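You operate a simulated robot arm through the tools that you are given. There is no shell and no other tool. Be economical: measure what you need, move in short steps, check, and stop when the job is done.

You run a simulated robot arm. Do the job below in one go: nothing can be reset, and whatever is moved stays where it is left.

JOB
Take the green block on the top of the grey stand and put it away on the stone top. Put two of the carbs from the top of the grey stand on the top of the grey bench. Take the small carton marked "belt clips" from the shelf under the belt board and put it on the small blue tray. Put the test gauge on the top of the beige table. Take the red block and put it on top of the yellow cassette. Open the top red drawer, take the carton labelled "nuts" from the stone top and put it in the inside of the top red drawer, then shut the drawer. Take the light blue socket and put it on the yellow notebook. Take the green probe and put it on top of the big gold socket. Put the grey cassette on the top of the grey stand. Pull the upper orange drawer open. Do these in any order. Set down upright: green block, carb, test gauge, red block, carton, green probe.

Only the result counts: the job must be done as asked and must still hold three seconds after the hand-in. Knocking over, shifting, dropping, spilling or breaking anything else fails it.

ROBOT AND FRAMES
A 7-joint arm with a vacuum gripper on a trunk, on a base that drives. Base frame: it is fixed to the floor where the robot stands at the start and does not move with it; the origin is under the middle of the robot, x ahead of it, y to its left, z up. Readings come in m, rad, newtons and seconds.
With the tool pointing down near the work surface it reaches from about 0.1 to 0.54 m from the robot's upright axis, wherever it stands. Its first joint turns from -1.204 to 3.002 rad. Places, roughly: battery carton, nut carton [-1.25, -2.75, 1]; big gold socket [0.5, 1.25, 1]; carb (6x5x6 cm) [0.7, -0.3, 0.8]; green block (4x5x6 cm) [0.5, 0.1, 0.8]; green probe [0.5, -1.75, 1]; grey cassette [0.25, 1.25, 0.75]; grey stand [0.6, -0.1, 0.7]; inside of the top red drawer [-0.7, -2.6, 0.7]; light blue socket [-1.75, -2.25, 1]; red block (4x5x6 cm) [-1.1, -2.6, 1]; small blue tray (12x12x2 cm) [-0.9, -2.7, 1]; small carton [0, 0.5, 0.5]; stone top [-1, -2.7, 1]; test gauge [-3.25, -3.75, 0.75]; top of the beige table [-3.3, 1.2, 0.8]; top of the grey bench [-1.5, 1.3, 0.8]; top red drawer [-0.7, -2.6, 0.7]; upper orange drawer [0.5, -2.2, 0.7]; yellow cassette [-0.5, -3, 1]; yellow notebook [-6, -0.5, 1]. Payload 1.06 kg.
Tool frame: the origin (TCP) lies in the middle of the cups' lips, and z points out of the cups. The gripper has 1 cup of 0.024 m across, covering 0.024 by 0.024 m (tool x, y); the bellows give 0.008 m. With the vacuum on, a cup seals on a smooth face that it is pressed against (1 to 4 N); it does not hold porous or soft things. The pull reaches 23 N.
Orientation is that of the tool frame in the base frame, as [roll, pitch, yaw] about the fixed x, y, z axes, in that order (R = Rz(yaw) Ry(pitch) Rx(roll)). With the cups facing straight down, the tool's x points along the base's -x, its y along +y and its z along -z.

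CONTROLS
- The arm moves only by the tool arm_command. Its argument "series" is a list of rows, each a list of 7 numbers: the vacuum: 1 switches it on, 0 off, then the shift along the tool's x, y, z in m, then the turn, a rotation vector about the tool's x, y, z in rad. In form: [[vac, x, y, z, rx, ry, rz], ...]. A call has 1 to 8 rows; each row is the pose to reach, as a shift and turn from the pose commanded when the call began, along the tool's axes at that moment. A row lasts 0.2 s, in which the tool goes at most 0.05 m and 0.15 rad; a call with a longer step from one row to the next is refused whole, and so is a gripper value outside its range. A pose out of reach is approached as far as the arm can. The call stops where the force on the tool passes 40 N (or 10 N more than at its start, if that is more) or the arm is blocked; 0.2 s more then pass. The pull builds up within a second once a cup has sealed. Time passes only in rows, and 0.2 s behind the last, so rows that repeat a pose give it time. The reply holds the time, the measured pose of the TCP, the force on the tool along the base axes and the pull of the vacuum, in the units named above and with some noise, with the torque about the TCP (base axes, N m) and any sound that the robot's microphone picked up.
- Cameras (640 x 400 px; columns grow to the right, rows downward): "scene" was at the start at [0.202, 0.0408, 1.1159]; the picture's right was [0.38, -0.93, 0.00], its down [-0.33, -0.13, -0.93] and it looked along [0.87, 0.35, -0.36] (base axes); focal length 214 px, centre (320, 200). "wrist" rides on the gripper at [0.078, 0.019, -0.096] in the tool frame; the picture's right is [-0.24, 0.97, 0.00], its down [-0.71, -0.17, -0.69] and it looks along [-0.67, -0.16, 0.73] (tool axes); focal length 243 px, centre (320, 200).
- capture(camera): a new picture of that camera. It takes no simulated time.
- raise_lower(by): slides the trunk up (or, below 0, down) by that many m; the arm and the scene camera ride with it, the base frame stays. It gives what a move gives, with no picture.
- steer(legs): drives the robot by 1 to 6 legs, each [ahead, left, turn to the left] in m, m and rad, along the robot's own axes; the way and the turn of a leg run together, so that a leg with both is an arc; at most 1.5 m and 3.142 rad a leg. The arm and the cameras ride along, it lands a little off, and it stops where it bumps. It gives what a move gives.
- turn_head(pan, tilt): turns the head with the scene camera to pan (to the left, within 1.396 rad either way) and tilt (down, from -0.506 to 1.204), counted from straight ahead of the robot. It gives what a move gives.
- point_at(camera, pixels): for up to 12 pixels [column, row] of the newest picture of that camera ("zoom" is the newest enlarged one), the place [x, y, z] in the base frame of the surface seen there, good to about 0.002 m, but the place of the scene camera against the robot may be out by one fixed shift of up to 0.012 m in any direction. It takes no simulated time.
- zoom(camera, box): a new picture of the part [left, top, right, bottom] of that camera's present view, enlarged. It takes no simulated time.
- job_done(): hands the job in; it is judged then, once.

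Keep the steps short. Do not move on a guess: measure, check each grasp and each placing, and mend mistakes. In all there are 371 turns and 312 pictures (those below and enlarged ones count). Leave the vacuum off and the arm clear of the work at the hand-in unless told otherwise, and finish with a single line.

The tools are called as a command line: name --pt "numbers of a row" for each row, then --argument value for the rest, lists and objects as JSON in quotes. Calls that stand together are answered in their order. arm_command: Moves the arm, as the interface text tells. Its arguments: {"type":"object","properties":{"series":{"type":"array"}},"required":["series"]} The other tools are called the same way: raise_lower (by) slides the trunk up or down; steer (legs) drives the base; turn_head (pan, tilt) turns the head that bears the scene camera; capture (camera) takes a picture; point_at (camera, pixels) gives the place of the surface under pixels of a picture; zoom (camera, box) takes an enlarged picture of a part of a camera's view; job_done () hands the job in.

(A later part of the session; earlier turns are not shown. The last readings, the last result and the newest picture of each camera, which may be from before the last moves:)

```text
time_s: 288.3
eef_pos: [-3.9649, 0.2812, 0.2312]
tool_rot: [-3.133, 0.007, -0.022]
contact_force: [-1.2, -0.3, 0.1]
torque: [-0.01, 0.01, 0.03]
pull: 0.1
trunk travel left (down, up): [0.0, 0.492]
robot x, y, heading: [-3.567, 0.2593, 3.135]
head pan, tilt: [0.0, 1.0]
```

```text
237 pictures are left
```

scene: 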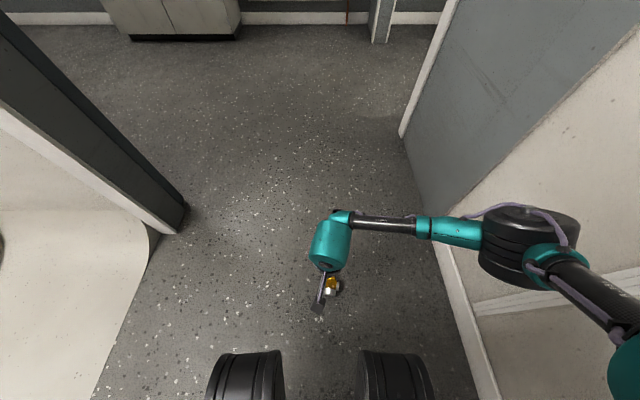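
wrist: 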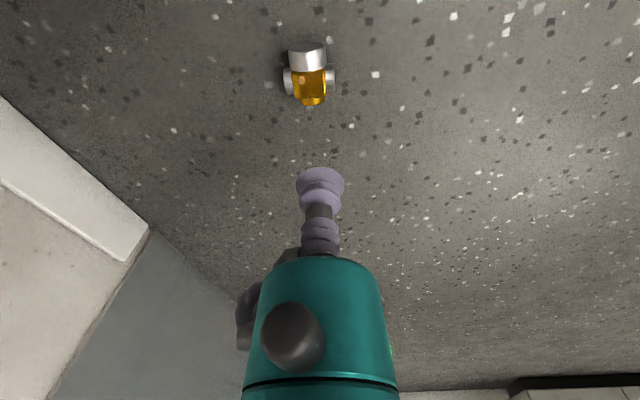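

zoom --camera "wrist" --box '[265, 30, 355, 110]'

point_at --camera "wrist" --pixels '[[306, 82], [298, 90], [318, 90], [302, 75], [318, 75], [310, 100], [306, 60], [305, 46], [288, 80], [332, 76], [311, 104], [280, 110]]'

```text
5.00 times, centred on (310, 70) of wrist
```

zoom: 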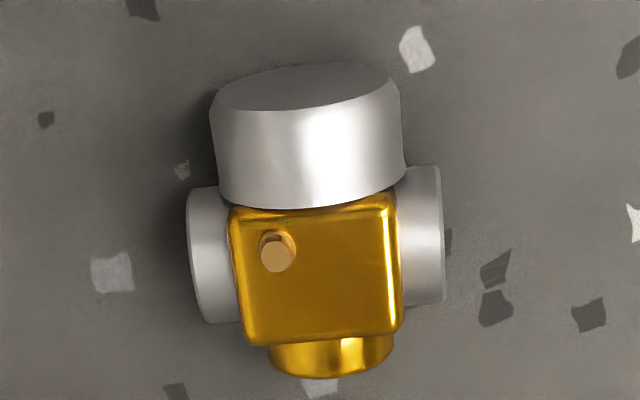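

```text
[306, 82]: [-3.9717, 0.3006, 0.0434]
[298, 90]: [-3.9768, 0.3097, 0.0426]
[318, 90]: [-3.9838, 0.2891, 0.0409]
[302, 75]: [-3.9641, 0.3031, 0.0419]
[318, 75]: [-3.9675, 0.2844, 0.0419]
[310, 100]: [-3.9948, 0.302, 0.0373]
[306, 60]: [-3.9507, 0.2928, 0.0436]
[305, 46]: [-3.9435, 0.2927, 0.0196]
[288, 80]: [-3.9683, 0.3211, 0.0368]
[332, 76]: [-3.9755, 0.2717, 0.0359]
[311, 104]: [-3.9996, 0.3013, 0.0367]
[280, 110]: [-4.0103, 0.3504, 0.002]
```

The carb's bolt-side face is up: about 32×26 mm at z≈0.042, with the bolt in one corner. I'll try a seal on the clear part at (-3.978,0.293).

arm_command --pt "1 -0.013 -0.012 0.045 0 0 0" --pt "1 -0.013 -0.012 0.09 0 0 0" --pt "1 -0.013 -0.012 0.135 0 0 0" --pt "1 -0.013 -0.012 0.172 0 0 0" --pt "1 -0.013 -0.012 0.185 0 0 0" --pt "1 -0.013 -0.012 0.19 0 0 0" --pt "1 -0.013 -0.012 0.192 0 0 0" --pt "1 -0.013 -0.012 0.192 0 0 0"

```text
time_s: 290.1
eef_pos: [-3.9782, 0.2967, 0.0396]
tool_rot: [-3.133, 0.006, -0.022]
contact_force: [-3.7, 0.9, 8.7]
torque: [-0.04, -0.03, 0.01]
pull: 23.0
trunk travel left (down, up): [0.0, 0.492]
robot x, y, heading: [-3.5672, 0.2579, 3.139]
head pan, tilt: [0.0, 1.0]
```

Sealed. Lift slowly and look.

arm_command --pt "1 0 0 -0.01 0 0 0" --pt "1 0 0 -0.03 0 0 0" --pt "1 0 0 -0.06 0 0 0" --pt "1 0 0 -0.1 0 0 0" --pt "1 0 0 -0.14 0 0 0" --pt "1 0 0 -0.18 0 0 0" --pt "1 0 0 -0.22 0 0 0" --pt "1 0 0 -0.26 0 0 0"

zoom --camera "wrist" --box '[230, 100, 410, 250]'

```text
time_s: 291.9
eef_pos: [-3.9757, 0.2947, 0.3016]
tool_rot: [-3.132, 0.005, -0.023]
contact_force: [0.1, 0.8, -1.6]
torque: [0.01, -0.02, -0.03]
pull: 23.1
trunk travel left (down, up): [0.0, 0.492]
robot x, y, heading: [-3.5654, 0.2585, 3.138]
head pan, tilt: [0.0, 1.0]
```

```text
2.67 times, centred on (320, 175) of wrist
```

zoom: 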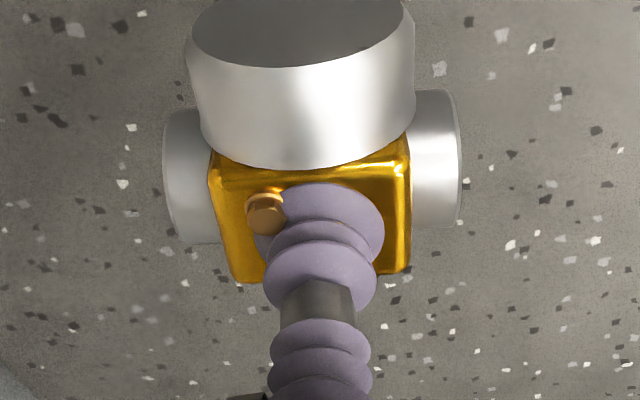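

It is held, with its base toward the robot. Turning the tool −90° about its y axis (cups facing ahead) will stand it upright. I'll raise the trunk first with the head up, then test the turn in free space.

turn_head --pan 0.3 --tilt 0.4

raise_lower --by 0.25

arm_command --pt "1 0 0 -0.04 0 0 0" --pt "1 0 0 -0.08 0 0 0" --pt "1 0 0 -0.12 0 0 0" --pt "1 0 0 -0.16 0 0 0" --pt "1 0 0 -0.2 0 0 0" --pt "1 0 0 -0.24 0 0 0" --pt "1 0 0 -0.28 0 0 0" --pt "1 0 0 -0.32 0 0 0"

capture --camera "scene"

```text
time_s: 292.9
eef_pos: [-3.9773, 0.2953, 0.3018]
tool_rot: [-3.133, 0.004, -0.022]
contact_force: [-0.1, 0.1, -1.7]
torque: [0.01, -0.02, 0.0]
pull: 23.1
trunk travel left (down, up): [0.0, 0.492]
robot x, y, heading: [-3.5641, 0.2583, 3.136]
head pan, tilt: [0.3, 0.4]
```

```text
time_s: 295.5
eef_pos: [-3.9756, 0.2941, 0.5517]
tool_rot: [-3.133, 0.005, -0.019]
contact_force: [-0.6, 0.6, -1.4]
torque: [-0.03, -0.02, 0.0]
pull: 23.0
trunk travel left (down, up): [-0.25, 0.242]
robot x, y, heading: [-3.563, 0.2604, 3.136]
head pan, tilt: [0.3, 0.4]
```

```text
time_s: 297.3
eef_pos: [-3.9728, 0.2919, 0.8716]
tool_rot: [-3.133, 0.006, -0.024]
contact_force: [0.2, -0.4, -1.6]
torque: [-0.02, -0.01, 0.04]
pull: 23.0
trunk travel left (down, up): [-0.25, 0.242]
robot x, y, heading: [-3.5688, 0.26, 3.142]
head pan, tilt: [0.3, 0.4]
```

```text
234 pictures are left
```

scene: 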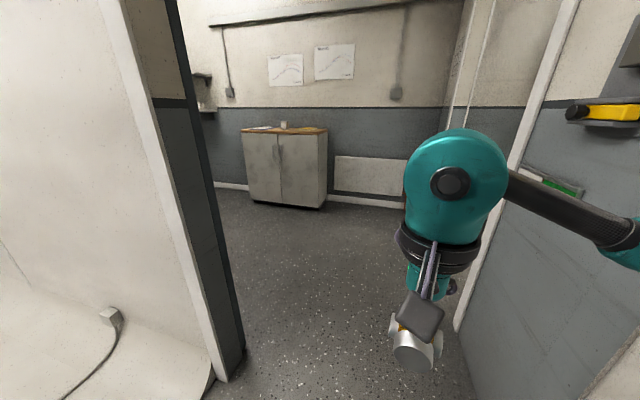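

point_at --camera "scene" --pixels '[[575, 112], [620, 112], [600, 125], [570, 188], [625, 225], [550, 200], [240, 340], [520, 190]]'

zoom --camera "scene" --box '[480, 60, 640, 260]'

```text
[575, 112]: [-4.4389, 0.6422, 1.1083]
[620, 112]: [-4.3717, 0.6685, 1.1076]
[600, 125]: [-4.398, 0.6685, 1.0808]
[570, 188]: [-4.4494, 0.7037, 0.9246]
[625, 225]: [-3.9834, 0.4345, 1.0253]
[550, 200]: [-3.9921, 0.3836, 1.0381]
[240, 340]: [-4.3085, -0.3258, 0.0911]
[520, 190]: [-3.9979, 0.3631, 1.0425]
```

```text
2.00 times, centred on (560, 160) of scene
```

zoom: 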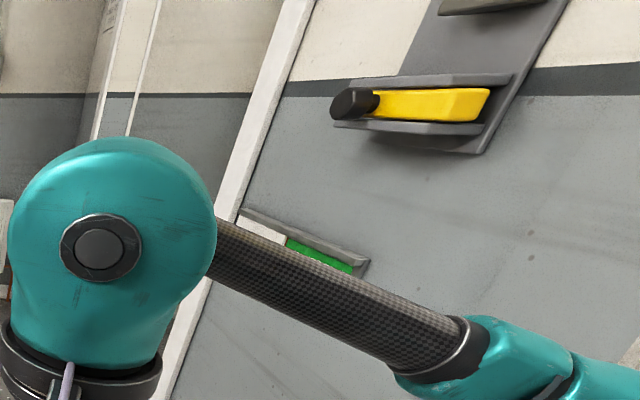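

Now I'll turn the tool about its y axis, first half.

arm_command --pt "1 0 0 0 0 -0.1 0" --pt "1 0 0 0 0 -0.2 0" --pt "1 0 0 0 0 -0.3 0" --pt "1 0 0 0 0 -0.4 0" --pt "1 0 0 0 0 -0.5 0" --pt "1 0 0 0 0 -0.6 0" --pt "1 0 0 0 0 -0.7 0" --pt "1 0 0 0 0 -0.8 0"

capture --camera "scene"

```text
time_s: 299.1
eef_pos: [-3.9746, 0.2916, 0.8708]
tool_rot: [-3.13, 0.806, -0.012]
contact_force: [-0.6, -0.7, -1.8]
torque: [0.0, -0.04, -0.03]
pull: 22.8
trunk travel left (down, up): [-0.25, 0.242]
robot x, y, heading: [-3.5632, 0.2596, 3.138]
head pan, tilt: [0.3, 0.4]
```

```text
232 pictures are left
```

scene: 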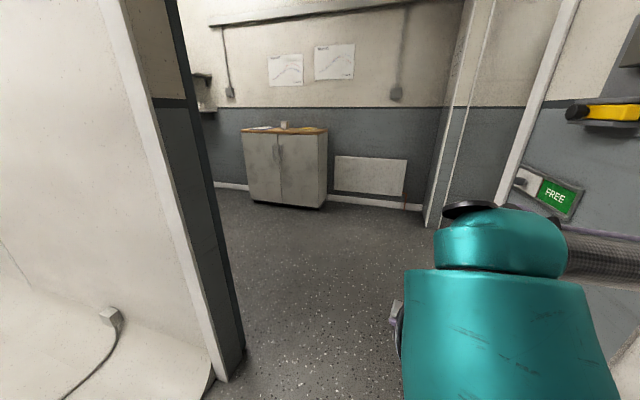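

arm_command --pt "1 -0.014 0 0.014 0 -0.1 0" --pt "1 -0.028 0 0.029 0 -0.2 0" --pt "1 -0.042 0 0.043 0 -0.3 0" --pt "1 -0.056 0 0.057 0 -0.4 0" --pt "1 -0.07 0 0.072 0 -0.5 0" --pt "1 -0.07 0 0.072 0 -0.6 0" --pt "1 -0.07 0 0.072 0 -0.7 0" --pt "1 -0.07 0 0.072 0 -0.76 0"

capture --camera "scene"

capture --camera "wrist"

```text
time_s: 300.9
eef_pos: [-4.0753, 0.2947, 0.8716]
tool_rot: [-1.977, 1.562, 1.143]
contact_force: [0.0, 0.1, -1.7]
torque: [-0.01, -0.06, -0.01]
pull: 23.4
trunk travel left (down, up): [-0.25, 0.242]
robot x, y, heading: [-3.562, 0.2575, 3.138]
head pan, tilt: [0.3, 0.4]
```

```text
231 pictures are left
```

scene: 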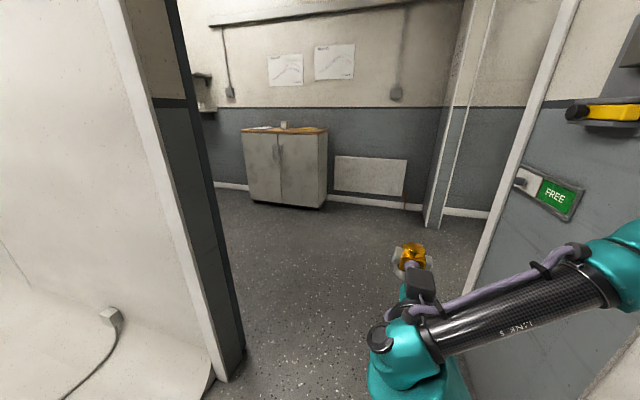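

```text
230 pictures are left
```

wrist: 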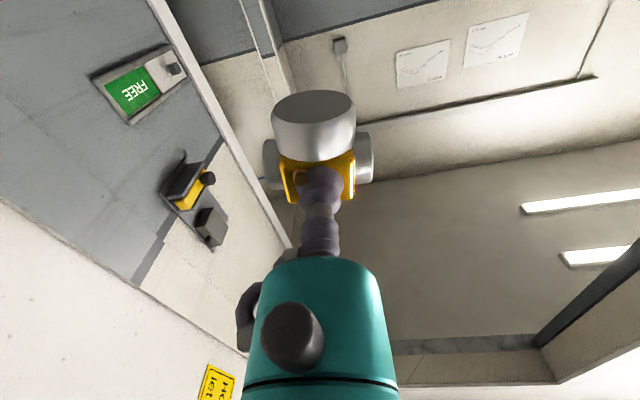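

The carb is now upright on a horizontal tool at 0.51 m reach. I'll drive carefully, keeping clear of the door lever on the right.

steer --legs '[[0, 0.2, 0], [1.45, 0, 0], [0.1, 0, 0]]'

steer --legs '[[0, -1.45, 0], [0, -0.45, 0]]'

```text
time_s: 310.9
eef_pos: [-5.6516, 0.0655, 0.8719]
tool_rot: [-2.12, 1.559, 1.03]
contact_force: [0.0, 0.8, -2.9]
torque: [0.0, -0.04, 0.01]
pull: 22.7
trunk travel left (down, up): [-0.25, 0.242]
robot x, y, heading: [-5.1416, 0.0429, -3.123]
head pan, tilt: [0.3, 0.4]
```

```text
time_s: 327.8
eef_pos: [-5.7131, 1.9397, 0.8703]
tool_rot: [-2.094, 1.559, 1.07]
contact_force: [-0.9, -0.4, -2.0]
torque: [0.02, -0.04, -0.01]
pull: 23.1
trunk travel left (down, up): [-0.25, 0.242]
robot x, y, heading: [-5.2005, 1.9301, -3.098]
head pan, tilt: [0.3, 0.4]
```

steer --legs '[[-1.45, 0, 0], [-1.45, 0, 0], [-0.55, -0.15, 0], [0, 0, 1.528]]'

turn_head --pan 0 --tilt 0.55

capture --camera "scene"

```text
time_s: 348.4
eef_pos: [-1.7908, 1.6775, 0.8702]
tool_rot: [-2.078, 1.559, 2.604]
contact_force: [-1.0, -0.6, 0.0]
torque: [-0.02, 0.04, -0.01]
pull: 0.0
trunk travel left (down, up): [-0.25, 0.242]
robot x, y, heading: [-1.7554, 2.183, -1.583]
head pan, tilt: [0.3, 0.4]
```

```text
time_s: 349.2
eef_pos: [-1.7913, 1.6766, 0.8714]
tool_rot: [-2.07, 1.561, 2.608]
contact_force: [0.0, -0.5, 0.7]
torque: [-0.03, 0.0, -0.03]
pull: 0.0
trunk travel left (down, up): [-0.25, 0.242]
robot x, y, heading: [-1.7517, 2.1832, -1.587]
head pan, tilt: [0.0, 0.55]
```

```text
229 pictures are left
```

scene: 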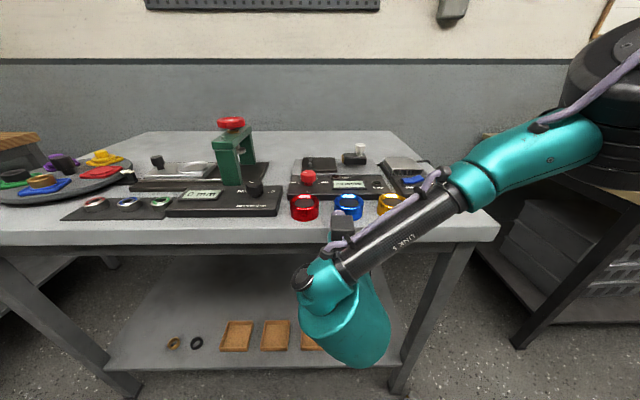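

The carb was lost again. I'll look for where it fell.

turn_head --pan 0 --tilt 1.0

capture --camera "scene"

turn_head --pan -1.2 --tilt 0.6

capture --camera "scene"

turn_head --pan 1.2 --tilt 0.6

capture --camera "scene"

```text
time_s: 350.1
eef_pos: [-1.7914, 1.6777, 0.8708]
tool_rot: [-2.076, 1.56, 2.604]
contact_force: [0.2, -0.2, -0.3]
torque: [-0.01, -0.01, -0.01]
pull: 0.0
trunk travel left (down, up): [-0.25, 0.242]
robot x, y, heading: [-1.7523, 2.1877, -1.59]
head pan, tilt: [0.0, 1.0]
```

```text
228 pictures are left
```

scene: 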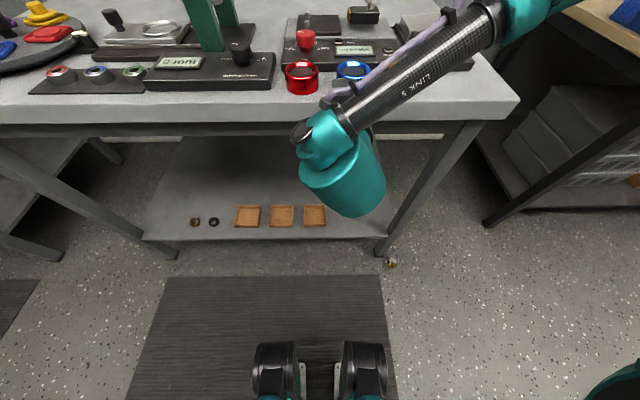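

```text
time_s: 351.5
eef_pos: [-1.7912, 1.6758, 0.8711]
tool_rot: [-2.075, 1.559, 2.605]
contact_force: [0.4, -0.1, 0.1]
torque: [-0.01, -0.01, -0.03]
pull: 0.0
trunk travel left (down, up): [-0.25, 0.242]
robot x, y, heading: [-1.7544, 2.1875, -1.583]
head pan, tilt: [-1.201, 0.6]
```

```text
227 pictures are left
```

scene: 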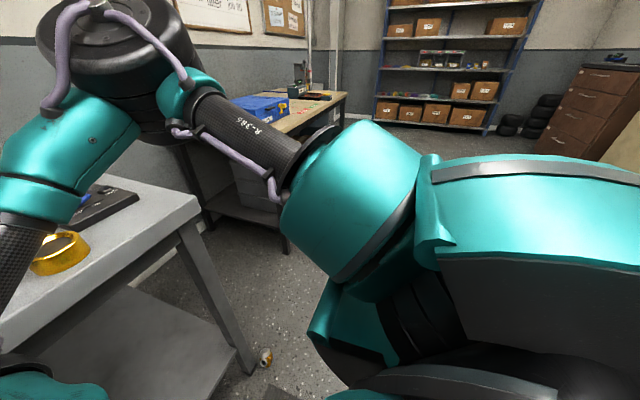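

```text
time_s: 353.7
eef_pos: [-1.7915, 1.6771, 0.8718]
tool_rot: [-2.076, 1.561, 2.606]
contact_force: [-0.3, 0.4, -0.5]
torque: [0.03, 0.01, 0.0]
pull: 0.0
trunk travel left (down, up): [-0.25, 0.242]
robot x, y, heading: [-1.7514, 2.1849, -1.583]
head pan, tilt: [1.201, 0.6]
```

```text
226 pictures are left
```

scene: 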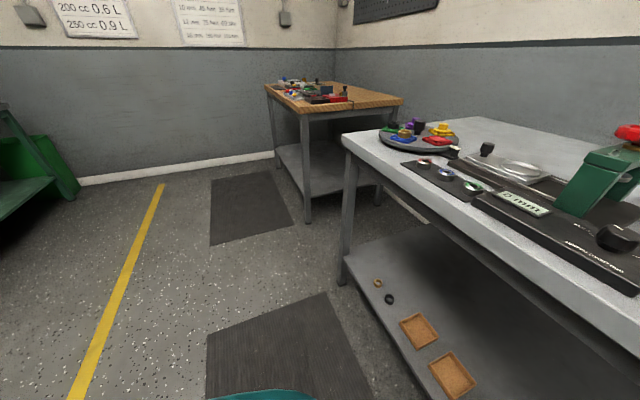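

The carb is on the floor by the bench's right front leg. I'll back off, stow the tool pointing down, and look at it.

turn_head --pan 0 --tilt 0.8

zoom --camera "scene" --box '[340, 170, 460, 245]'

capture --camera "scene"

```text
time_s: 355.1
eef_pos: [-1.7905, 1.6762, 0.8701]
tool_rot: [-2.076, 1.561, 2.606]
contact_force: [-0.1, -1.1, -0.1]
torque: [0.02, -0.01, -0.01]
pull: 0.0
trunk travel left (down, up): [-0.25, 0.242]
robot x, y, heading: [-1.7531, 2.1852, -1.586]
head pan, tilt: [0.0, 0.799]
```

```text
5.33 times, centred on (400, 208) of scene
```

zoom: 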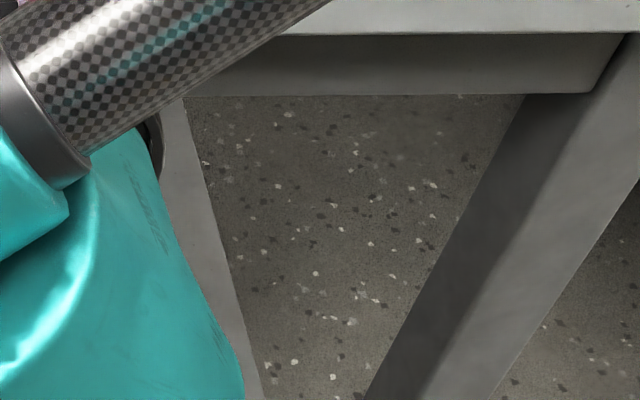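

```text
224 pictures are left
```

scene: 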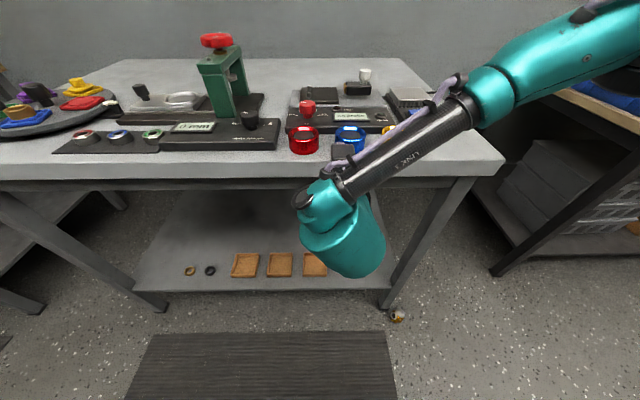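

zoom --camera "scene" --box '[365, 295, 429, 335]'

point_at --camera "zoom" --pixels '[[330, 200], [280, 220], [330, 270], [230, 120]]'

point_at --camera "scene" --pixels '[[480, 160], [200, 165], [20, 165], [345, 160], [360, 135], [440, 145], [240, 160], [300, 170], [480, 175]]'

```text
10.00 times, centred on (397, 315) of scene
```

zoom: 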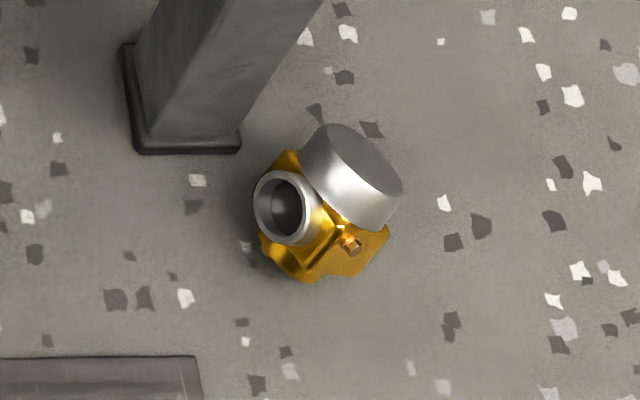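

```text
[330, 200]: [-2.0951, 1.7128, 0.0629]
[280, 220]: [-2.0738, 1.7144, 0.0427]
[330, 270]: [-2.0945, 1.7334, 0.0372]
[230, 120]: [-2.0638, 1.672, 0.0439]
```

```text
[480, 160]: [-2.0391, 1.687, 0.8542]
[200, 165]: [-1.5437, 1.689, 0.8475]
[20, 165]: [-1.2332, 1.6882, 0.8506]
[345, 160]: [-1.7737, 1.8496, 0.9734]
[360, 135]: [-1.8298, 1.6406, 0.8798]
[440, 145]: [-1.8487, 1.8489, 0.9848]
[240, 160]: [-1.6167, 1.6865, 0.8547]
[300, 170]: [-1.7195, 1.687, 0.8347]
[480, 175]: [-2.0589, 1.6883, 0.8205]
```

The grey bench top is at z≈0.857 with its front edge at y=1.688 and its end at x≈-2.07, so the carb clipped the corner in the turn. I'll back off and turn the tool down again.

steer --legs '[[-0.2, 0, 0.015], [0, -0.38, 0]]'

arm_command --pt "0 0 0 -0.01 0 0.13 0" --pt "0 0 0 -0.02 0 0.26 0" --pt "0 0 0 -0.03 0 0.39 0" --pt "0 0 0 -0.04 0 0.52 0" --pt "0 0 0 -0.05 0 0.65 0" --pt "0 0 0 -0.06 0 0.78 0" --pt "0 0 0 -0.07 0 0.9 0" --pt "0 0 0 -0.08 0 1.0 0"

arm_command --pt "0 0 0 0 0 0.14 0" --pt "0 0 0 0 0 0.28 0" --pt "0 0 0 0 0 0.42 0" --pt "0 0 0 0 0 0.562 0"

turn_head --pan 0.0 --tilt 0.7

capture --camera "scene"

capture --camera "wrist"

```text
time_s: 360.1
eef_pos: [-2.158, 1.8712, 0.8712]
tool_rot: [-2.075, 1.56, 2.624]
contact_force: [0.1, 0.2, -0.4]
torque: [0.05, 0.04, -0.02]
pull: 0.0
trunk travel left (down, up): [-0.25, 0.242]
robot x, y, heading: [-2.1283, 2.3772, -1.567]
head pan, tilt: [0.0, 0.799]
```

```text
time_s: 361.9
eef_pos: [-2.1576, 1.9513, 0.8717]
tool_rot: [-3.132, 0.563, 1.565]
contact_force: [-0.5, 0.0, 0.1]
torque: [-0.02, 0.01, -0.01]
pull: 0.0
trunk travel left (down, up): [-0.25, 0.242]
robot x, y, heading: [-2.13, 2.3853, -1.566]
head pan, tilt: [0.0, 0.799]
```

```text
time_s: 362.9
eef_pos: [-2.1583, 1.9515, 0.8717]
tool_rot: [-3.133, 0.003, 1.558]
contact_force: [-0.7, -0.3, 0.9]
torque: [0.04, -0.01, 0.0]
pull: 0.0
trunk travel left (down, up): [-0.25, 0.242]
robot x, y, heading: [-2.1247, 2.3827, -1.568]
head pan, tilt: [0.0, 0.799]
```

```text
time_s: 363.6
eef_pos: [-2.1583, 1.951, 0.8704]
tool_rot: [-3.132, 0.006, 1.557]
contact_force: [-0.8, -0.1, -0.4]
torque: [0.01, -0.02, 0.0]
pull: 0.1
trunk travel left (down, up): [-0.25, 0.242]
robot x, y, heading: [-2.1302, 2.3781, -1.565]
head pan, tilt: [0.0, 0.7]
```

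```text
222 pictures are left
```

scene: 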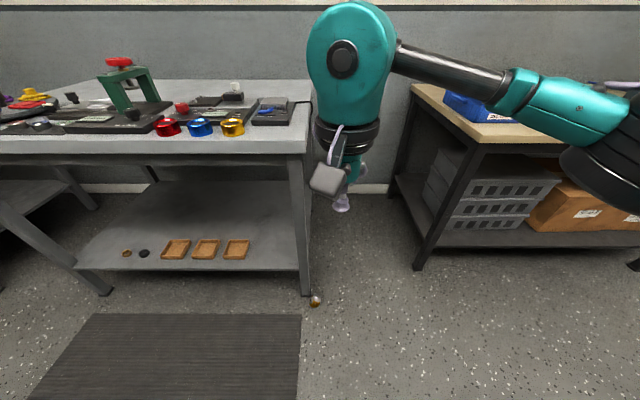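

```text
221 pictures are left
```

wrist: 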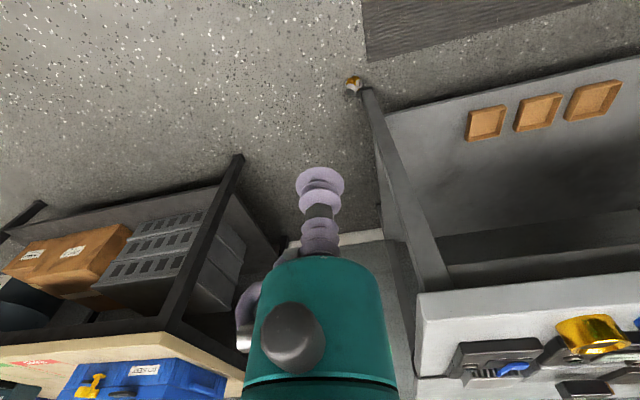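

steer --legs '[[0.22, -0.02, 0]]'

raise_lower --by -0.25

arm_command --pt "0 0 0 0.045 0 0 0" --pt "0 0 0 0.09 0 0 0" --pt "0 0 0 0.135 0 0 0" --pt "0 0 0 0.18 0 0 0" --pt "0 0 0.01 0.225 0 0 0" --pt "0 0 0.02 0.27 0 0 0" --pt "0 0 0.04 0.31 0 0 0" --pt "0 0 0.055 0.35 0 0 0"

capture --camera "wrist"

```text
time_s: 365.3
eef_pos: [-2.178, 1.7328, 0.8721]
tool_rot: [-3.13, 0.004, 1.554]
contact_force: [0.5, -0.3, -0.1]
torque: [0.01, 0.01, -0.01]
pull: 0.0
trunk travel left (down, up): [-0.25, 0.242]
robot x, y, heading: [-2.1467, 2.1634, -1.565]
head pan, tilt: [0.0, 0.7]
```

```text
time_s: 367.9
eef_pos: [-2.1788, 1.7331, 0.6207]
tool_rot: [-3.133, 0.003, 1.554]
contact_force: [-0.3, 1.0, 0.4]
torque: [0.01, -0.01, 0.01]
pull: 0.0
trunk travel left (down, up): [0.0, 0.492]
robot x, y, heading: [-2.1512, 2.1616, -1.578]
head pan, tilt: [0.0, 0.7]
```

```text
time_s: 369.7
eef_pos: [-2.1245, 1.7308, 0.2685]
tool_rot: [-3.132, 0.006, 1.553]
contact_force: [0.0, 0.1, 0.3]
torque: [-0.03, 0.0, 0.0]
pull: 0.0
trunk travel left (down, up): [0.0, 0.492]
robot x, y, heading: [-2.1473, 2.1605, -1.572]
head pan, tilt: [0.0, 0.7]
```

```text
220 pictures are left
```

wrist: 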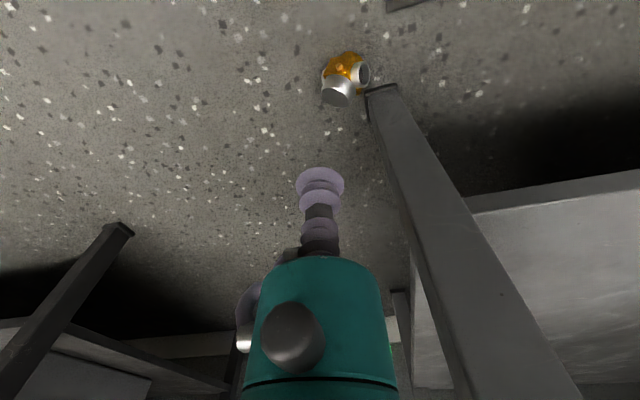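

zoom --camera "wrist" --box '[300, 40, 396, 120]'

point_at --camera "zoom" --pixels '[[280, 150], [330, 140], [310, 180], [270, 280], [240, 300], [230, 340], [280, 350], [440, 170], [280, 100], [350, 100], [200, 150], [300, 60]]'

```text
5.00 times, centred on (348, 80) of wrist
```

zoom: 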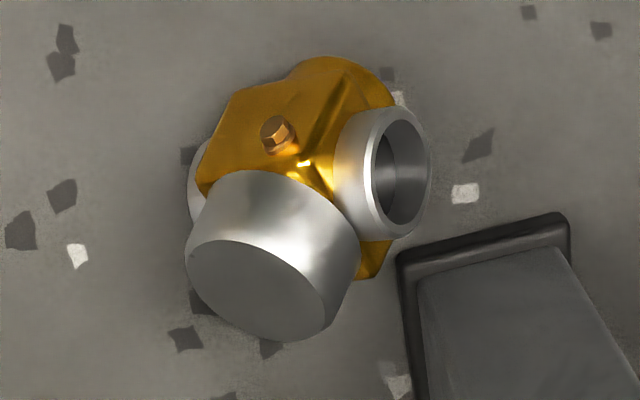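

```text
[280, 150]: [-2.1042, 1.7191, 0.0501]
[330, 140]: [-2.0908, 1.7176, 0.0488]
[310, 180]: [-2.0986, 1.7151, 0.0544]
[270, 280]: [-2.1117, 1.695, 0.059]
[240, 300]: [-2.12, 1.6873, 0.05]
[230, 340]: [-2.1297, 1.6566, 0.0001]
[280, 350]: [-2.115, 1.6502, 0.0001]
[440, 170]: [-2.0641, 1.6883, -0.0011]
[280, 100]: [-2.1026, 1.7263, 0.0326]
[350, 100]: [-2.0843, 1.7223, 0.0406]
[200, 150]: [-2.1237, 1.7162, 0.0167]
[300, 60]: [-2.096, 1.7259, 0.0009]
```

The carb is leaning base-up at about 45° against the bench foot. I'll press gently on its raised base edge from above to make it lie flat.

arm_command --pt "0 -0.04 0.008 0.04 0 0 0" --pt "0 -0.042 0.008 0.09 0 0 0" --pt "0 -0.042 0.008 0.14 0 0 0" --pt "0 -0.042 0.008 0.18 0 0 0" --pt "0 -0.042 0.008 0.205 0 0 0" --pt "0 -0.042 0.008 0.215 0 0 0" --pt "0 -0.042 0.008 0.225 0 0 0"

zoom --camera "wrist" --box '[230, 60, 410, 200]'

```text
refused: row 1 steps farther than a row can; nothing moved
```

```text
2.86 times, centred on (320, 130) of wrist
```

zoom: 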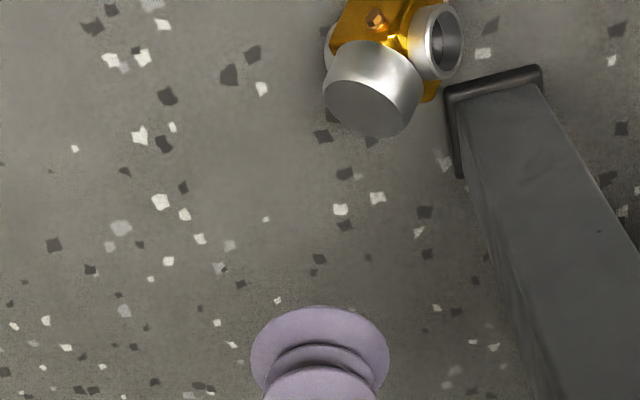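

arm_command --pt "0 -0.02 0.008 0.04 0 0 0" --pt "0 -0.042 0.008 0.08 0 0 0" --pt "0 -0.042 0.008 0.125 0 0 0" --pt "0 -0.042 0.008 0.17 0 0 0" --pt "0 -0.042 0.008 0.2 0 0 0" --pt "0 -0.042 0.008 0.21 0 0 0" --pt "0 -0.042 0.008 0.22 0 0 0"

zoom --camera "wrist" --box '[230, 60, 410, 200]'

```text
time_s: 371.3
eef_pos: [-2.1237, 1.722, 0.0737]
tool_rot: [-3.132, 0.003, 1.553]
contact_force: [0.5, -0.2, -0.2]
torque: [0.0, 0.01, 0.01]
pull: 0.0
out of reach, approached as far as the arm can: row 5, 6, 7
trunk travel left (down, up): [0.0, 0.492]
robot x, y, heading: [-2.1462, 2.1638, -1.572]
head pan, tilt: [0.0, 0.7]
```

```text
2.86 times, centred on (320, 130) of wrist
```

zoom: 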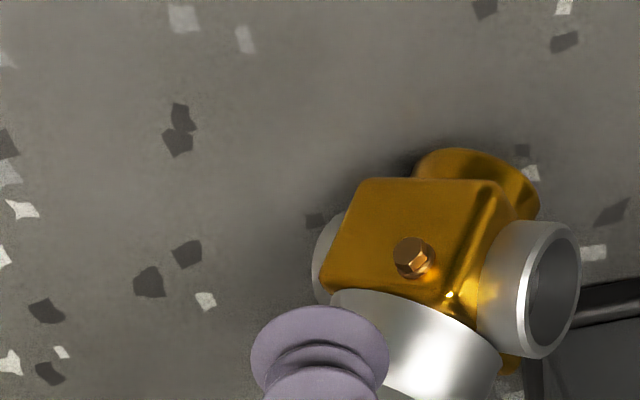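

It's at the limit of reach here. I'll lift a little and drive 7 cm closer.

arm_command --pt "0 0.02 -0.02 -0.04 0 0 0" --pt "0 0.03 -0.03 -0.08 0 0 0"

steer --legs '[[0.07, 0, 0]]'

capture --camera "wrist"

```text
time_s: 371.9
eef_pos: [-2.155, 1.7544, 0.1538]
tool_rot: [-3.129, 0.004, 1.555]
contact_force: [0.8, -0.4, -0.4]
torque: [-0.03, -0.02, 0.02]
pull: 0.0
trunk travel left (down, up): [0.0, 0.492]
robot x, y, heading: [-2.1467, 2.1626, -1.573]
head pan, tilt: [0.0, 0.7]
```

```text
time_s: 372.9
eef_pos: [-2.1549, 1.6847, 0.1538]
tool_rot: [-3.133, 0.004, 1.553]
contact_force: [-0.5, -0.4, 1.0]
torque: [-0.02, 0.0, 0.02]
pull: 0.1
trunk travel left (down, up): [0.0, 0.492]
robot x, y, heading: [-2.1477, 2.0911, -1.571]
head pan, tilt: [0.0, 0.7]
```

```text
216 pictures are left
```

wrist: 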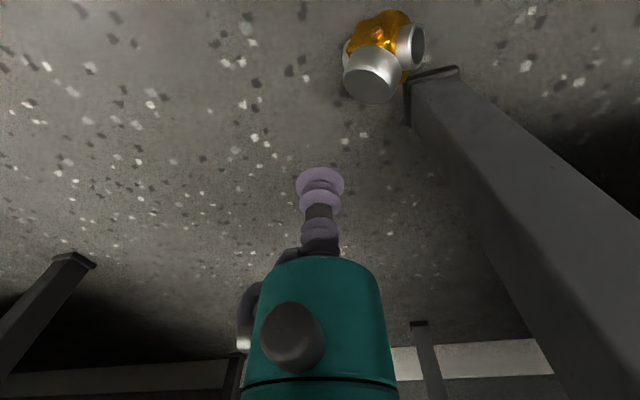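

zoom --camera "wrist" --box '[330, 0, 438, 110]'

point_at --camera "wrist" --pixels '[[372, 84], [360, 78], [385, 88], [370, 96], [355, 85], [372, 60], [395, 45], [412, 45], [378, 25], [365, 40], [350, 48], [400, 75]]'

```text
3.64 times, centred on (384, 55) of wrist
```

zoom: 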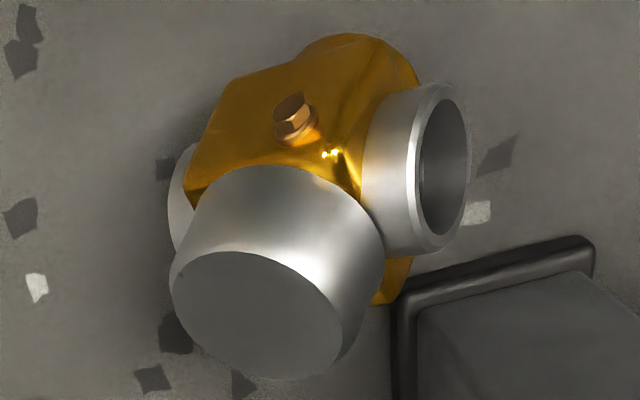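

```text
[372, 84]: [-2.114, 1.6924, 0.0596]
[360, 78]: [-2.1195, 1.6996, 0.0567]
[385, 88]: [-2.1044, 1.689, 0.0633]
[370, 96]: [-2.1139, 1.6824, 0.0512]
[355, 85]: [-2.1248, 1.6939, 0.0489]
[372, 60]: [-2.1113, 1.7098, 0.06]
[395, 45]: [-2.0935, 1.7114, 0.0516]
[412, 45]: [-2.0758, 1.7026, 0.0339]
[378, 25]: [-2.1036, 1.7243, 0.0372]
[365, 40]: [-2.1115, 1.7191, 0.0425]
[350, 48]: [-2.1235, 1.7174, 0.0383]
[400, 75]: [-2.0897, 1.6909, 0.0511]
```

I'll press down on the raised base rim around (-2.110,1.690).

arm_command --pt "0 0.006 0.025 0.02 0 0 0" --pt "0 0.006 0.045 0.05 0 0 0" --pt "0 0.006 0.045 0.085 0 0 0" --pt "0 0.006 0.045 0.1 0 0 0" --pt "0 0.006 0.045 0.11 0 0 0" --pt "0 0.006 0.045 0.118 0 0 0"

zoom --camera "wrist" --box '[230, 60, 410, 200]'

```text
time_s: 374.3
eef_pos: [-2.1231, 1.6826, 0.0541]
tool_rot: [-3.132, 0.005, 1.554]
contact_force: [0.2, -0.1, 4.5]
torque: [0.07, -0.07, -0.02]
pull: 0.1
out of reach, approached as far as the arm can: row 4, 5, 6
trunk travel left (down, up): [0.0, 0.492]
robot x, y, heading: [-2.1501, 2.0949, -1.57]
head pan, tilt: [0.0, 0.7]
```

```text
2.86 times, centred on (320, 130) of wrist
```

zoom: 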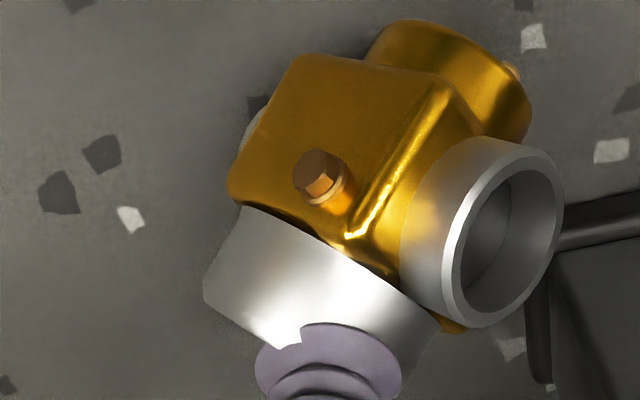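

It rolled a bit. I'll lift and look again.

arm_command --pt "0 0 -0.01 -0.03 0 0 0" --pt "0 0 -0.02 -0.07 0 0 0" --pt "0 0 -0.02 -0.1 0 0 0"

zoom --camera "wrist" --box '[310, 0, 450, 110]'

```text
time_s: 375.1
eef_pos: [-2.143, 1.6836, 0.1538]
tool_rot: [-3.131, 0.004, 1.551]
contact_force: [-0.5, -0.3, -0.1]
torque: [-0.02, -0.03, 0.0]
pull: 0.0
trunk travel left (down, up): [0.0, 0.492]
robot x, y, heading: [-2.1464, 2.0949, -1.573]
head pan, tilt: [0.0, 0.7]
```

```text
3.64 times, centred on (380, 55) of wrist
```

zoom: 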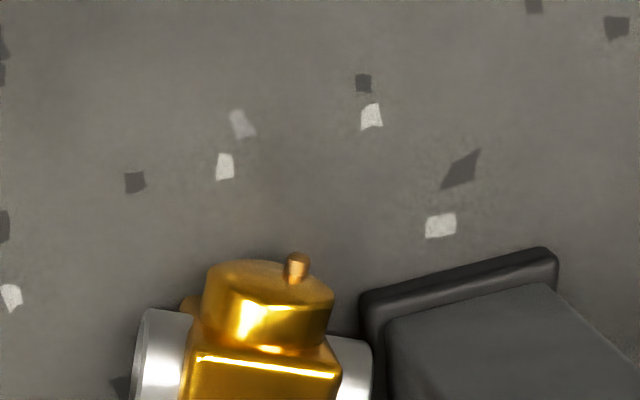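

zoom --camera "wrist" --box '[300, 40, 440, 170]'

point_at --camera "zoom" --pixels '[[280, 150], [290, 100], [250, 140], [320, 140], [280, 210], [270, 300], [160, 230]]'

```text
3.08 times, centred on (370, 105) of wrist
```

zoom: 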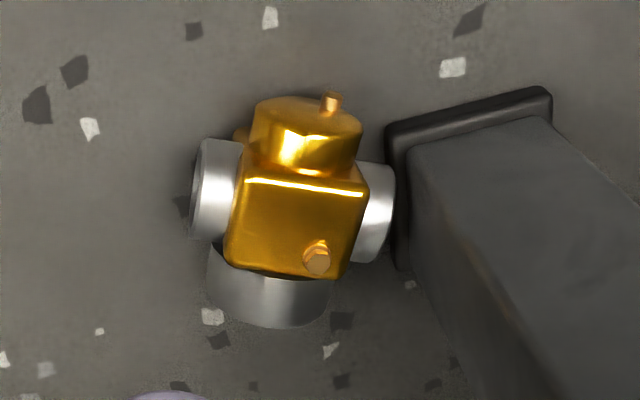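

```text
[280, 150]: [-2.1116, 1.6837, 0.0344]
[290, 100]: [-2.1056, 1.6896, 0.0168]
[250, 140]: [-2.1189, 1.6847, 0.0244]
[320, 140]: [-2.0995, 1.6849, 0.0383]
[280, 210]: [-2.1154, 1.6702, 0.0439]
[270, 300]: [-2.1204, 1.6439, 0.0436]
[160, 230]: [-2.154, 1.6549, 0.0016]
```

It now lies flat with its bolt face up and its top toward the robot. For upright placing I want the tool yawed by 180° first. I'll move clear of the leg, raise, and yaw.

arm_command --pt "0 0.02 -0.04 -0.02 0 0 0" --pt "0 0.04 -0.08 -0.04 0 0 0" --pt "0 0.06 -0.1 -0.08 0 0 0" --pt "0 0.06 -0.1 -0.12 0 0 0.15" --pt "0 0.06 -0.1 -0.12 0 0 0.3" --pt "0 0.06 -0.1 -0.12 0 0 0.45" --pt "0 0.06 -0.1 -0.12 0 0 0.6" --pt "0 0.06 -0.1 -0.12 0 0 0.75"

arm_command --pt "0 0 0 0 0 0 0.15" --pt "0 0 0 0 0 0 0.3" --pt "0 0 0 0 0 0 0.45" --pt "0 0 0 0 0 0 0.6" --pt "0 0 0 0 0 0 0.75" --pt "0 0 0 0 0 0 0.9" --pt "0 0 0 0 0 0 1.05" --pt "0 0 0 0 0 0 1.2"

arm_command --pt "0 0 0 0 0 0 0.15" --pt "0 0 0 0 0 0 0.3" --pt "0 0 0 0 0 0 0.45" --pt "0 0 0 0 0 0 0.6" --pt "0 0 0 0 0 0 0.75" --pt "0 0 0 0 0 0 0.9" --pt "0 0 0 0 0 0 1.05" --pt "0 0 0 0 0 0 1.2"

capture --camera "wrist"

```text
time_s: 376.9
eef_pos: [-2.2394, 1.748, 0.2752]
tool_rot: [-3.137, 0.009, 0.798]
contact_force: [0.8, 0.0, 0.1]
torque: [0.01, 0.02, 0.04]
pull: 0.1
trunk travel left (down, up): [0.0, 0.492]
robot x, y, heading: [-2.1484, 2.0914, -1.578]
head pan, tilt: [0.0, 0.7]
```

```text
time_s: 378.7
eef_pos: [-2.2389, 1.7481, 0.2742]
tool_rot: [3.134, 0.006, -0.401]
contact_force: [-0.4, 0.4, 0.2]
torque: [0.0, 0.03, 0.01]
pull: 0.0
trunk travel left (down, up): [0.0, 0.492]
robot x, y, heading: [-2.145, 2.0889, -1.573]
head pan, tilt: [0.0, 0.7]
```

```text
time_s: 380.5
eef_pos: [-2.2392, 1.746, 0.274]
tool_rot: [3.134, -0.006, -1.6]
contact_force: [-0.1, -0.1, 0.7]
torque: [0.03, 0.0, 0.0]
pull: 0.1
trunk travel left (down, up): [0.0, 0.492]
robot x, y, heading: [-2.1465, 2.0903, -1.574]
head pan, tilt: [0.0, 0.7]
```

```text
211 pictures are left
```

wrist: 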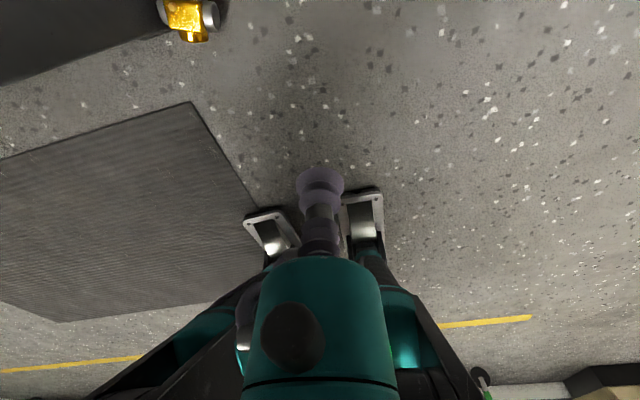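

The yaw works. From here the grip gives the same relation as before (top along −tool x); after lifting I'll yaw back. Measure the carb in this view.

zoom --camera "wrist" --box '[145, 0, 245, 62]'

point_at --camera "zoom" --pixels '[[150, 40], [180, 120], [260, 20], [270, 110], [330, 60], [360, 130], [220, 60], [350, 20], [300, 220]]'

```text
6.40 times, centred on (195, 31) of wrist
```

zoom: 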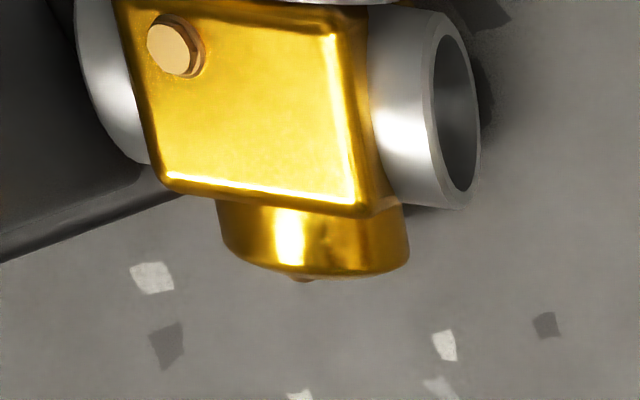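

```text
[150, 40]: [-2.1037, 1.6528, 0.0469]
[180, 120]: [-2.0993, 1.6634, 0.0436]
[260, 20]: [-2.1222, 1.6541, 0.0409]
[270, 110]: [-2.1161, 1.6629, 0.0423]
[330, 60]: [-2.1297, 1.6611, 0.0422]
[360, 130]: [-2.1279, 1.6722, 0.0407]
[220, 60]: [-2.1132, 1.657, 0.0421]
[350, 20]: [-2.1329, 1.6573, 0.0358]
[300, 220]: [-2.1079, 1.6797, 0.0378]
```

The reach at floor level is about 0.40 m, so I'll drive 7 cm closer, then go over the carb.

steer --legs '[[0.08, 0, 0]]'

capture --camera "wrist"

```text
time_s: 381.6
eef_pos: [-2.2391, 1.6677, 0.2748]
tool_rot: [3.134, -0.005, -1.597]
contact_force: [0.1, 0.0, 0.3]
torque: [0.01, -0.02, 0.0]
pull: 0.0
trunk travel left (down, up): [0.0, 0.492]
robot x, y, heading: [-2.1453, 2.0095, -1.569]
head pan, tilt: [0.0, 0.7]
```

```text
209 pictures are left
```

wrist: 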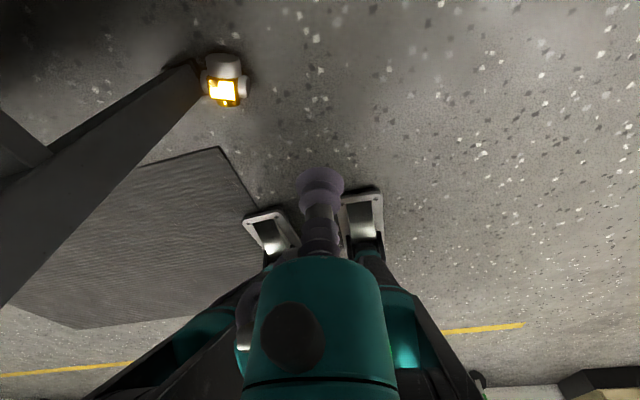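

arm_command --pt "0 0.001 -0.04 0.02 0 0 0" --pt "0 0.002 -0.08 0.04 0 0 0" --pt "0 0.0036 -0.12 0.06 0 0 0" --pt "0 0.0036 -0.121 0.1 0 0 0" --pt "0 0.0036 -0.121 0.14 0 0 0"

zoom --camera "wrist" --box '[240, 60, 400, 200]'

```text
time_s: 382.8
eef_pos: [-2.1197, 1.6587, 0.1321]
tool_rot: [3.134, -0.005, -1.597]
contact_force: [0.6, 0.0, -0.4]
torque: [-0.04, -0.01, 0.04]
pull: 0.1
trunk travel left (down, up): [0.0, 0.492]
robot x, y, heading: [-2.149, 2.0114, -1.573]
head pan, tilt: [0.0, 0.7]
```

```text
2.86 times, centred on (320, 130) of wrist
```

zoom: 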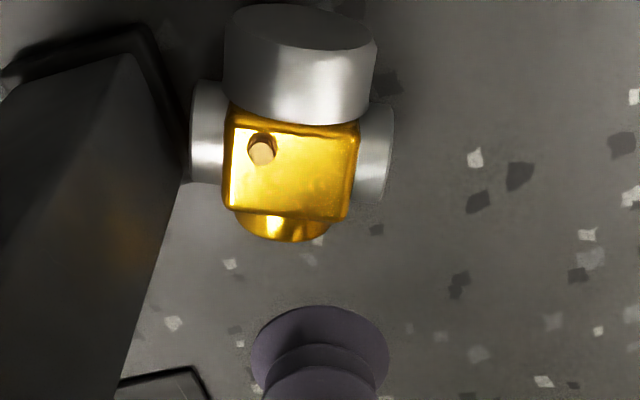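

point_at --camera "zoom" --pixels '[[300, 170], [235, 200], [345, 205], [350, 135], [240, 125], [290, 185], [262, 150], [310, 180]]'

```text
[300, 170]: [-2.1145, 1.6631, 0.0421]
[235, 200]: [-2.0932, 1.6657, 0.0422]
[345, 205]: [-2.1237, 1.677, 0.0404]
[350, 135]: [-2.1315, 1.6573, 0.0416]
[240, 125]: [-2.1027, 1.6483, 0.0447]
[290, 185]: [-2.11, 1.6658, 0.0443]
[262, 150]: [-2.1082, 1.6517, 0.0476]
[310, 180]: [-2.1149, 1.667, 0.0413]
```

arm_command --pt "1 -0.0054 -0.005 0.04 0 0 0" --pt "1 -0.0054 -0.005 0.075 0 0 0" --pt "1 -0.0054 -0.005 0.086 0 0 0" --pt "1 -0.0054 -0.005 0.09 0 0 0" --pt "1 -0.0054 -0.005 0.092 0 0 0" --pt "1 -0.0054 -0.005 0.092 0 0 0" --pt "1 -0.0054 -0.005 0.092 0 0 0"

```text
time_s: 384.4
eef_pos: [-2.1211, 1.6647, 0.0401]
tool_rot: [3.128, -0.004, -1.599]
contact_force: [0.2, 0.0, 1.9]
torque: [-0.06, -0.06, 0.01]
pull: 22.1
trunk travel left (down, up): [0.0, 0.492]
robot x, y, heading: [-2.1481, 2.0126, -1.578]
head pan, tilt: [0.0, 0.7]
```

Sealed (22.1). Lift, move clear of the leg.

arm_command --pt "1 0 0 -0.02 0 0 0" --pt "1 0 0 -0.05 0 0 0" --pt "1 0 0.01 -0.09 0 0 0" --pt "1 0 0.03 -0.13 0 0 0" --pt "1 -0.02 0.05 -0.17 0 0 0" --pt "1 -0.03 0.08 -0.2 0 0 0" --pt "1 -0.04 0.1 -0.24 0 0 0" --pt "1 -0.04 0.1 -0.28 0 0 0"

capture --camera "wrist"

```text
time_s: 386.1
eef_pos: [-2.2154, 1.7077, 0.324]
tool_rot: [3.132, -0.003, -1.597]
contact_force: [-1.0, 0.2, 0.5]
torque: [-0.02, -0.01, 0.04]
pull: 0.0
trunk travel left (down, up): [0.0, 0.492]
robot x, y, heading: [-2.1454, 2.0119, -1.573]
head pan, tilt: [0.0, 0.7]
```

```text
207 pictures are left
```

wrist: 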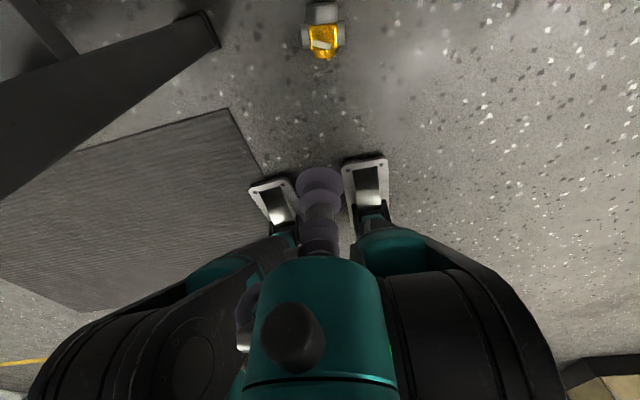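

It slipped off (the seal was near the edge). It's lying the same way in a clearer spot. I'll measure again.

zoom --camera "wrist" --box '[280, 0, 366, 62]'

point_at --camera "zoom" --pixels '[[220, 190], [430, 180], [215, 330], [430, 340], [320, 280], [250, 210], [320, 380], [300, 80]]'

```text
6.45 times, centred on (323, 31) of wrist
```

zoom: 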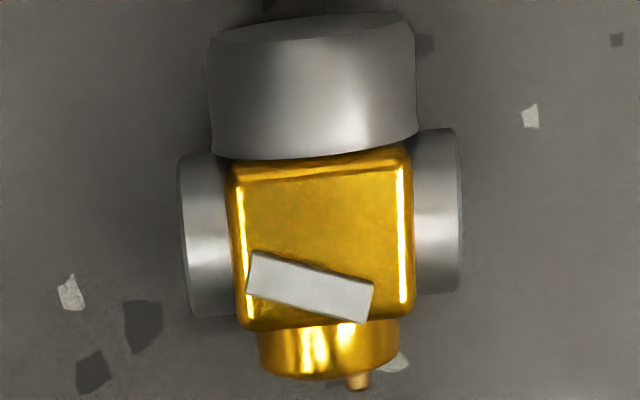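

```text
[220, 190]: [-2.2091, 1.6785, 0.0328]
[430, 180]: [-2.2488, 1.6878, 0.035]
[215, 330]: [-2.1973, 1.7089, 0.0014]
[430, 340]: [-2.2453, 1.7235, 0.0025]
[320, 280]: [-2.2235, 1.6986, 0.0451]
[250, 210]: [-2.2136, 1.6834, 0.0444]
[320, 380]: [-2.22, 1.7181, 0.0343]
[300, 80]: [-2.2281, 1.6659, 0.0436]
```

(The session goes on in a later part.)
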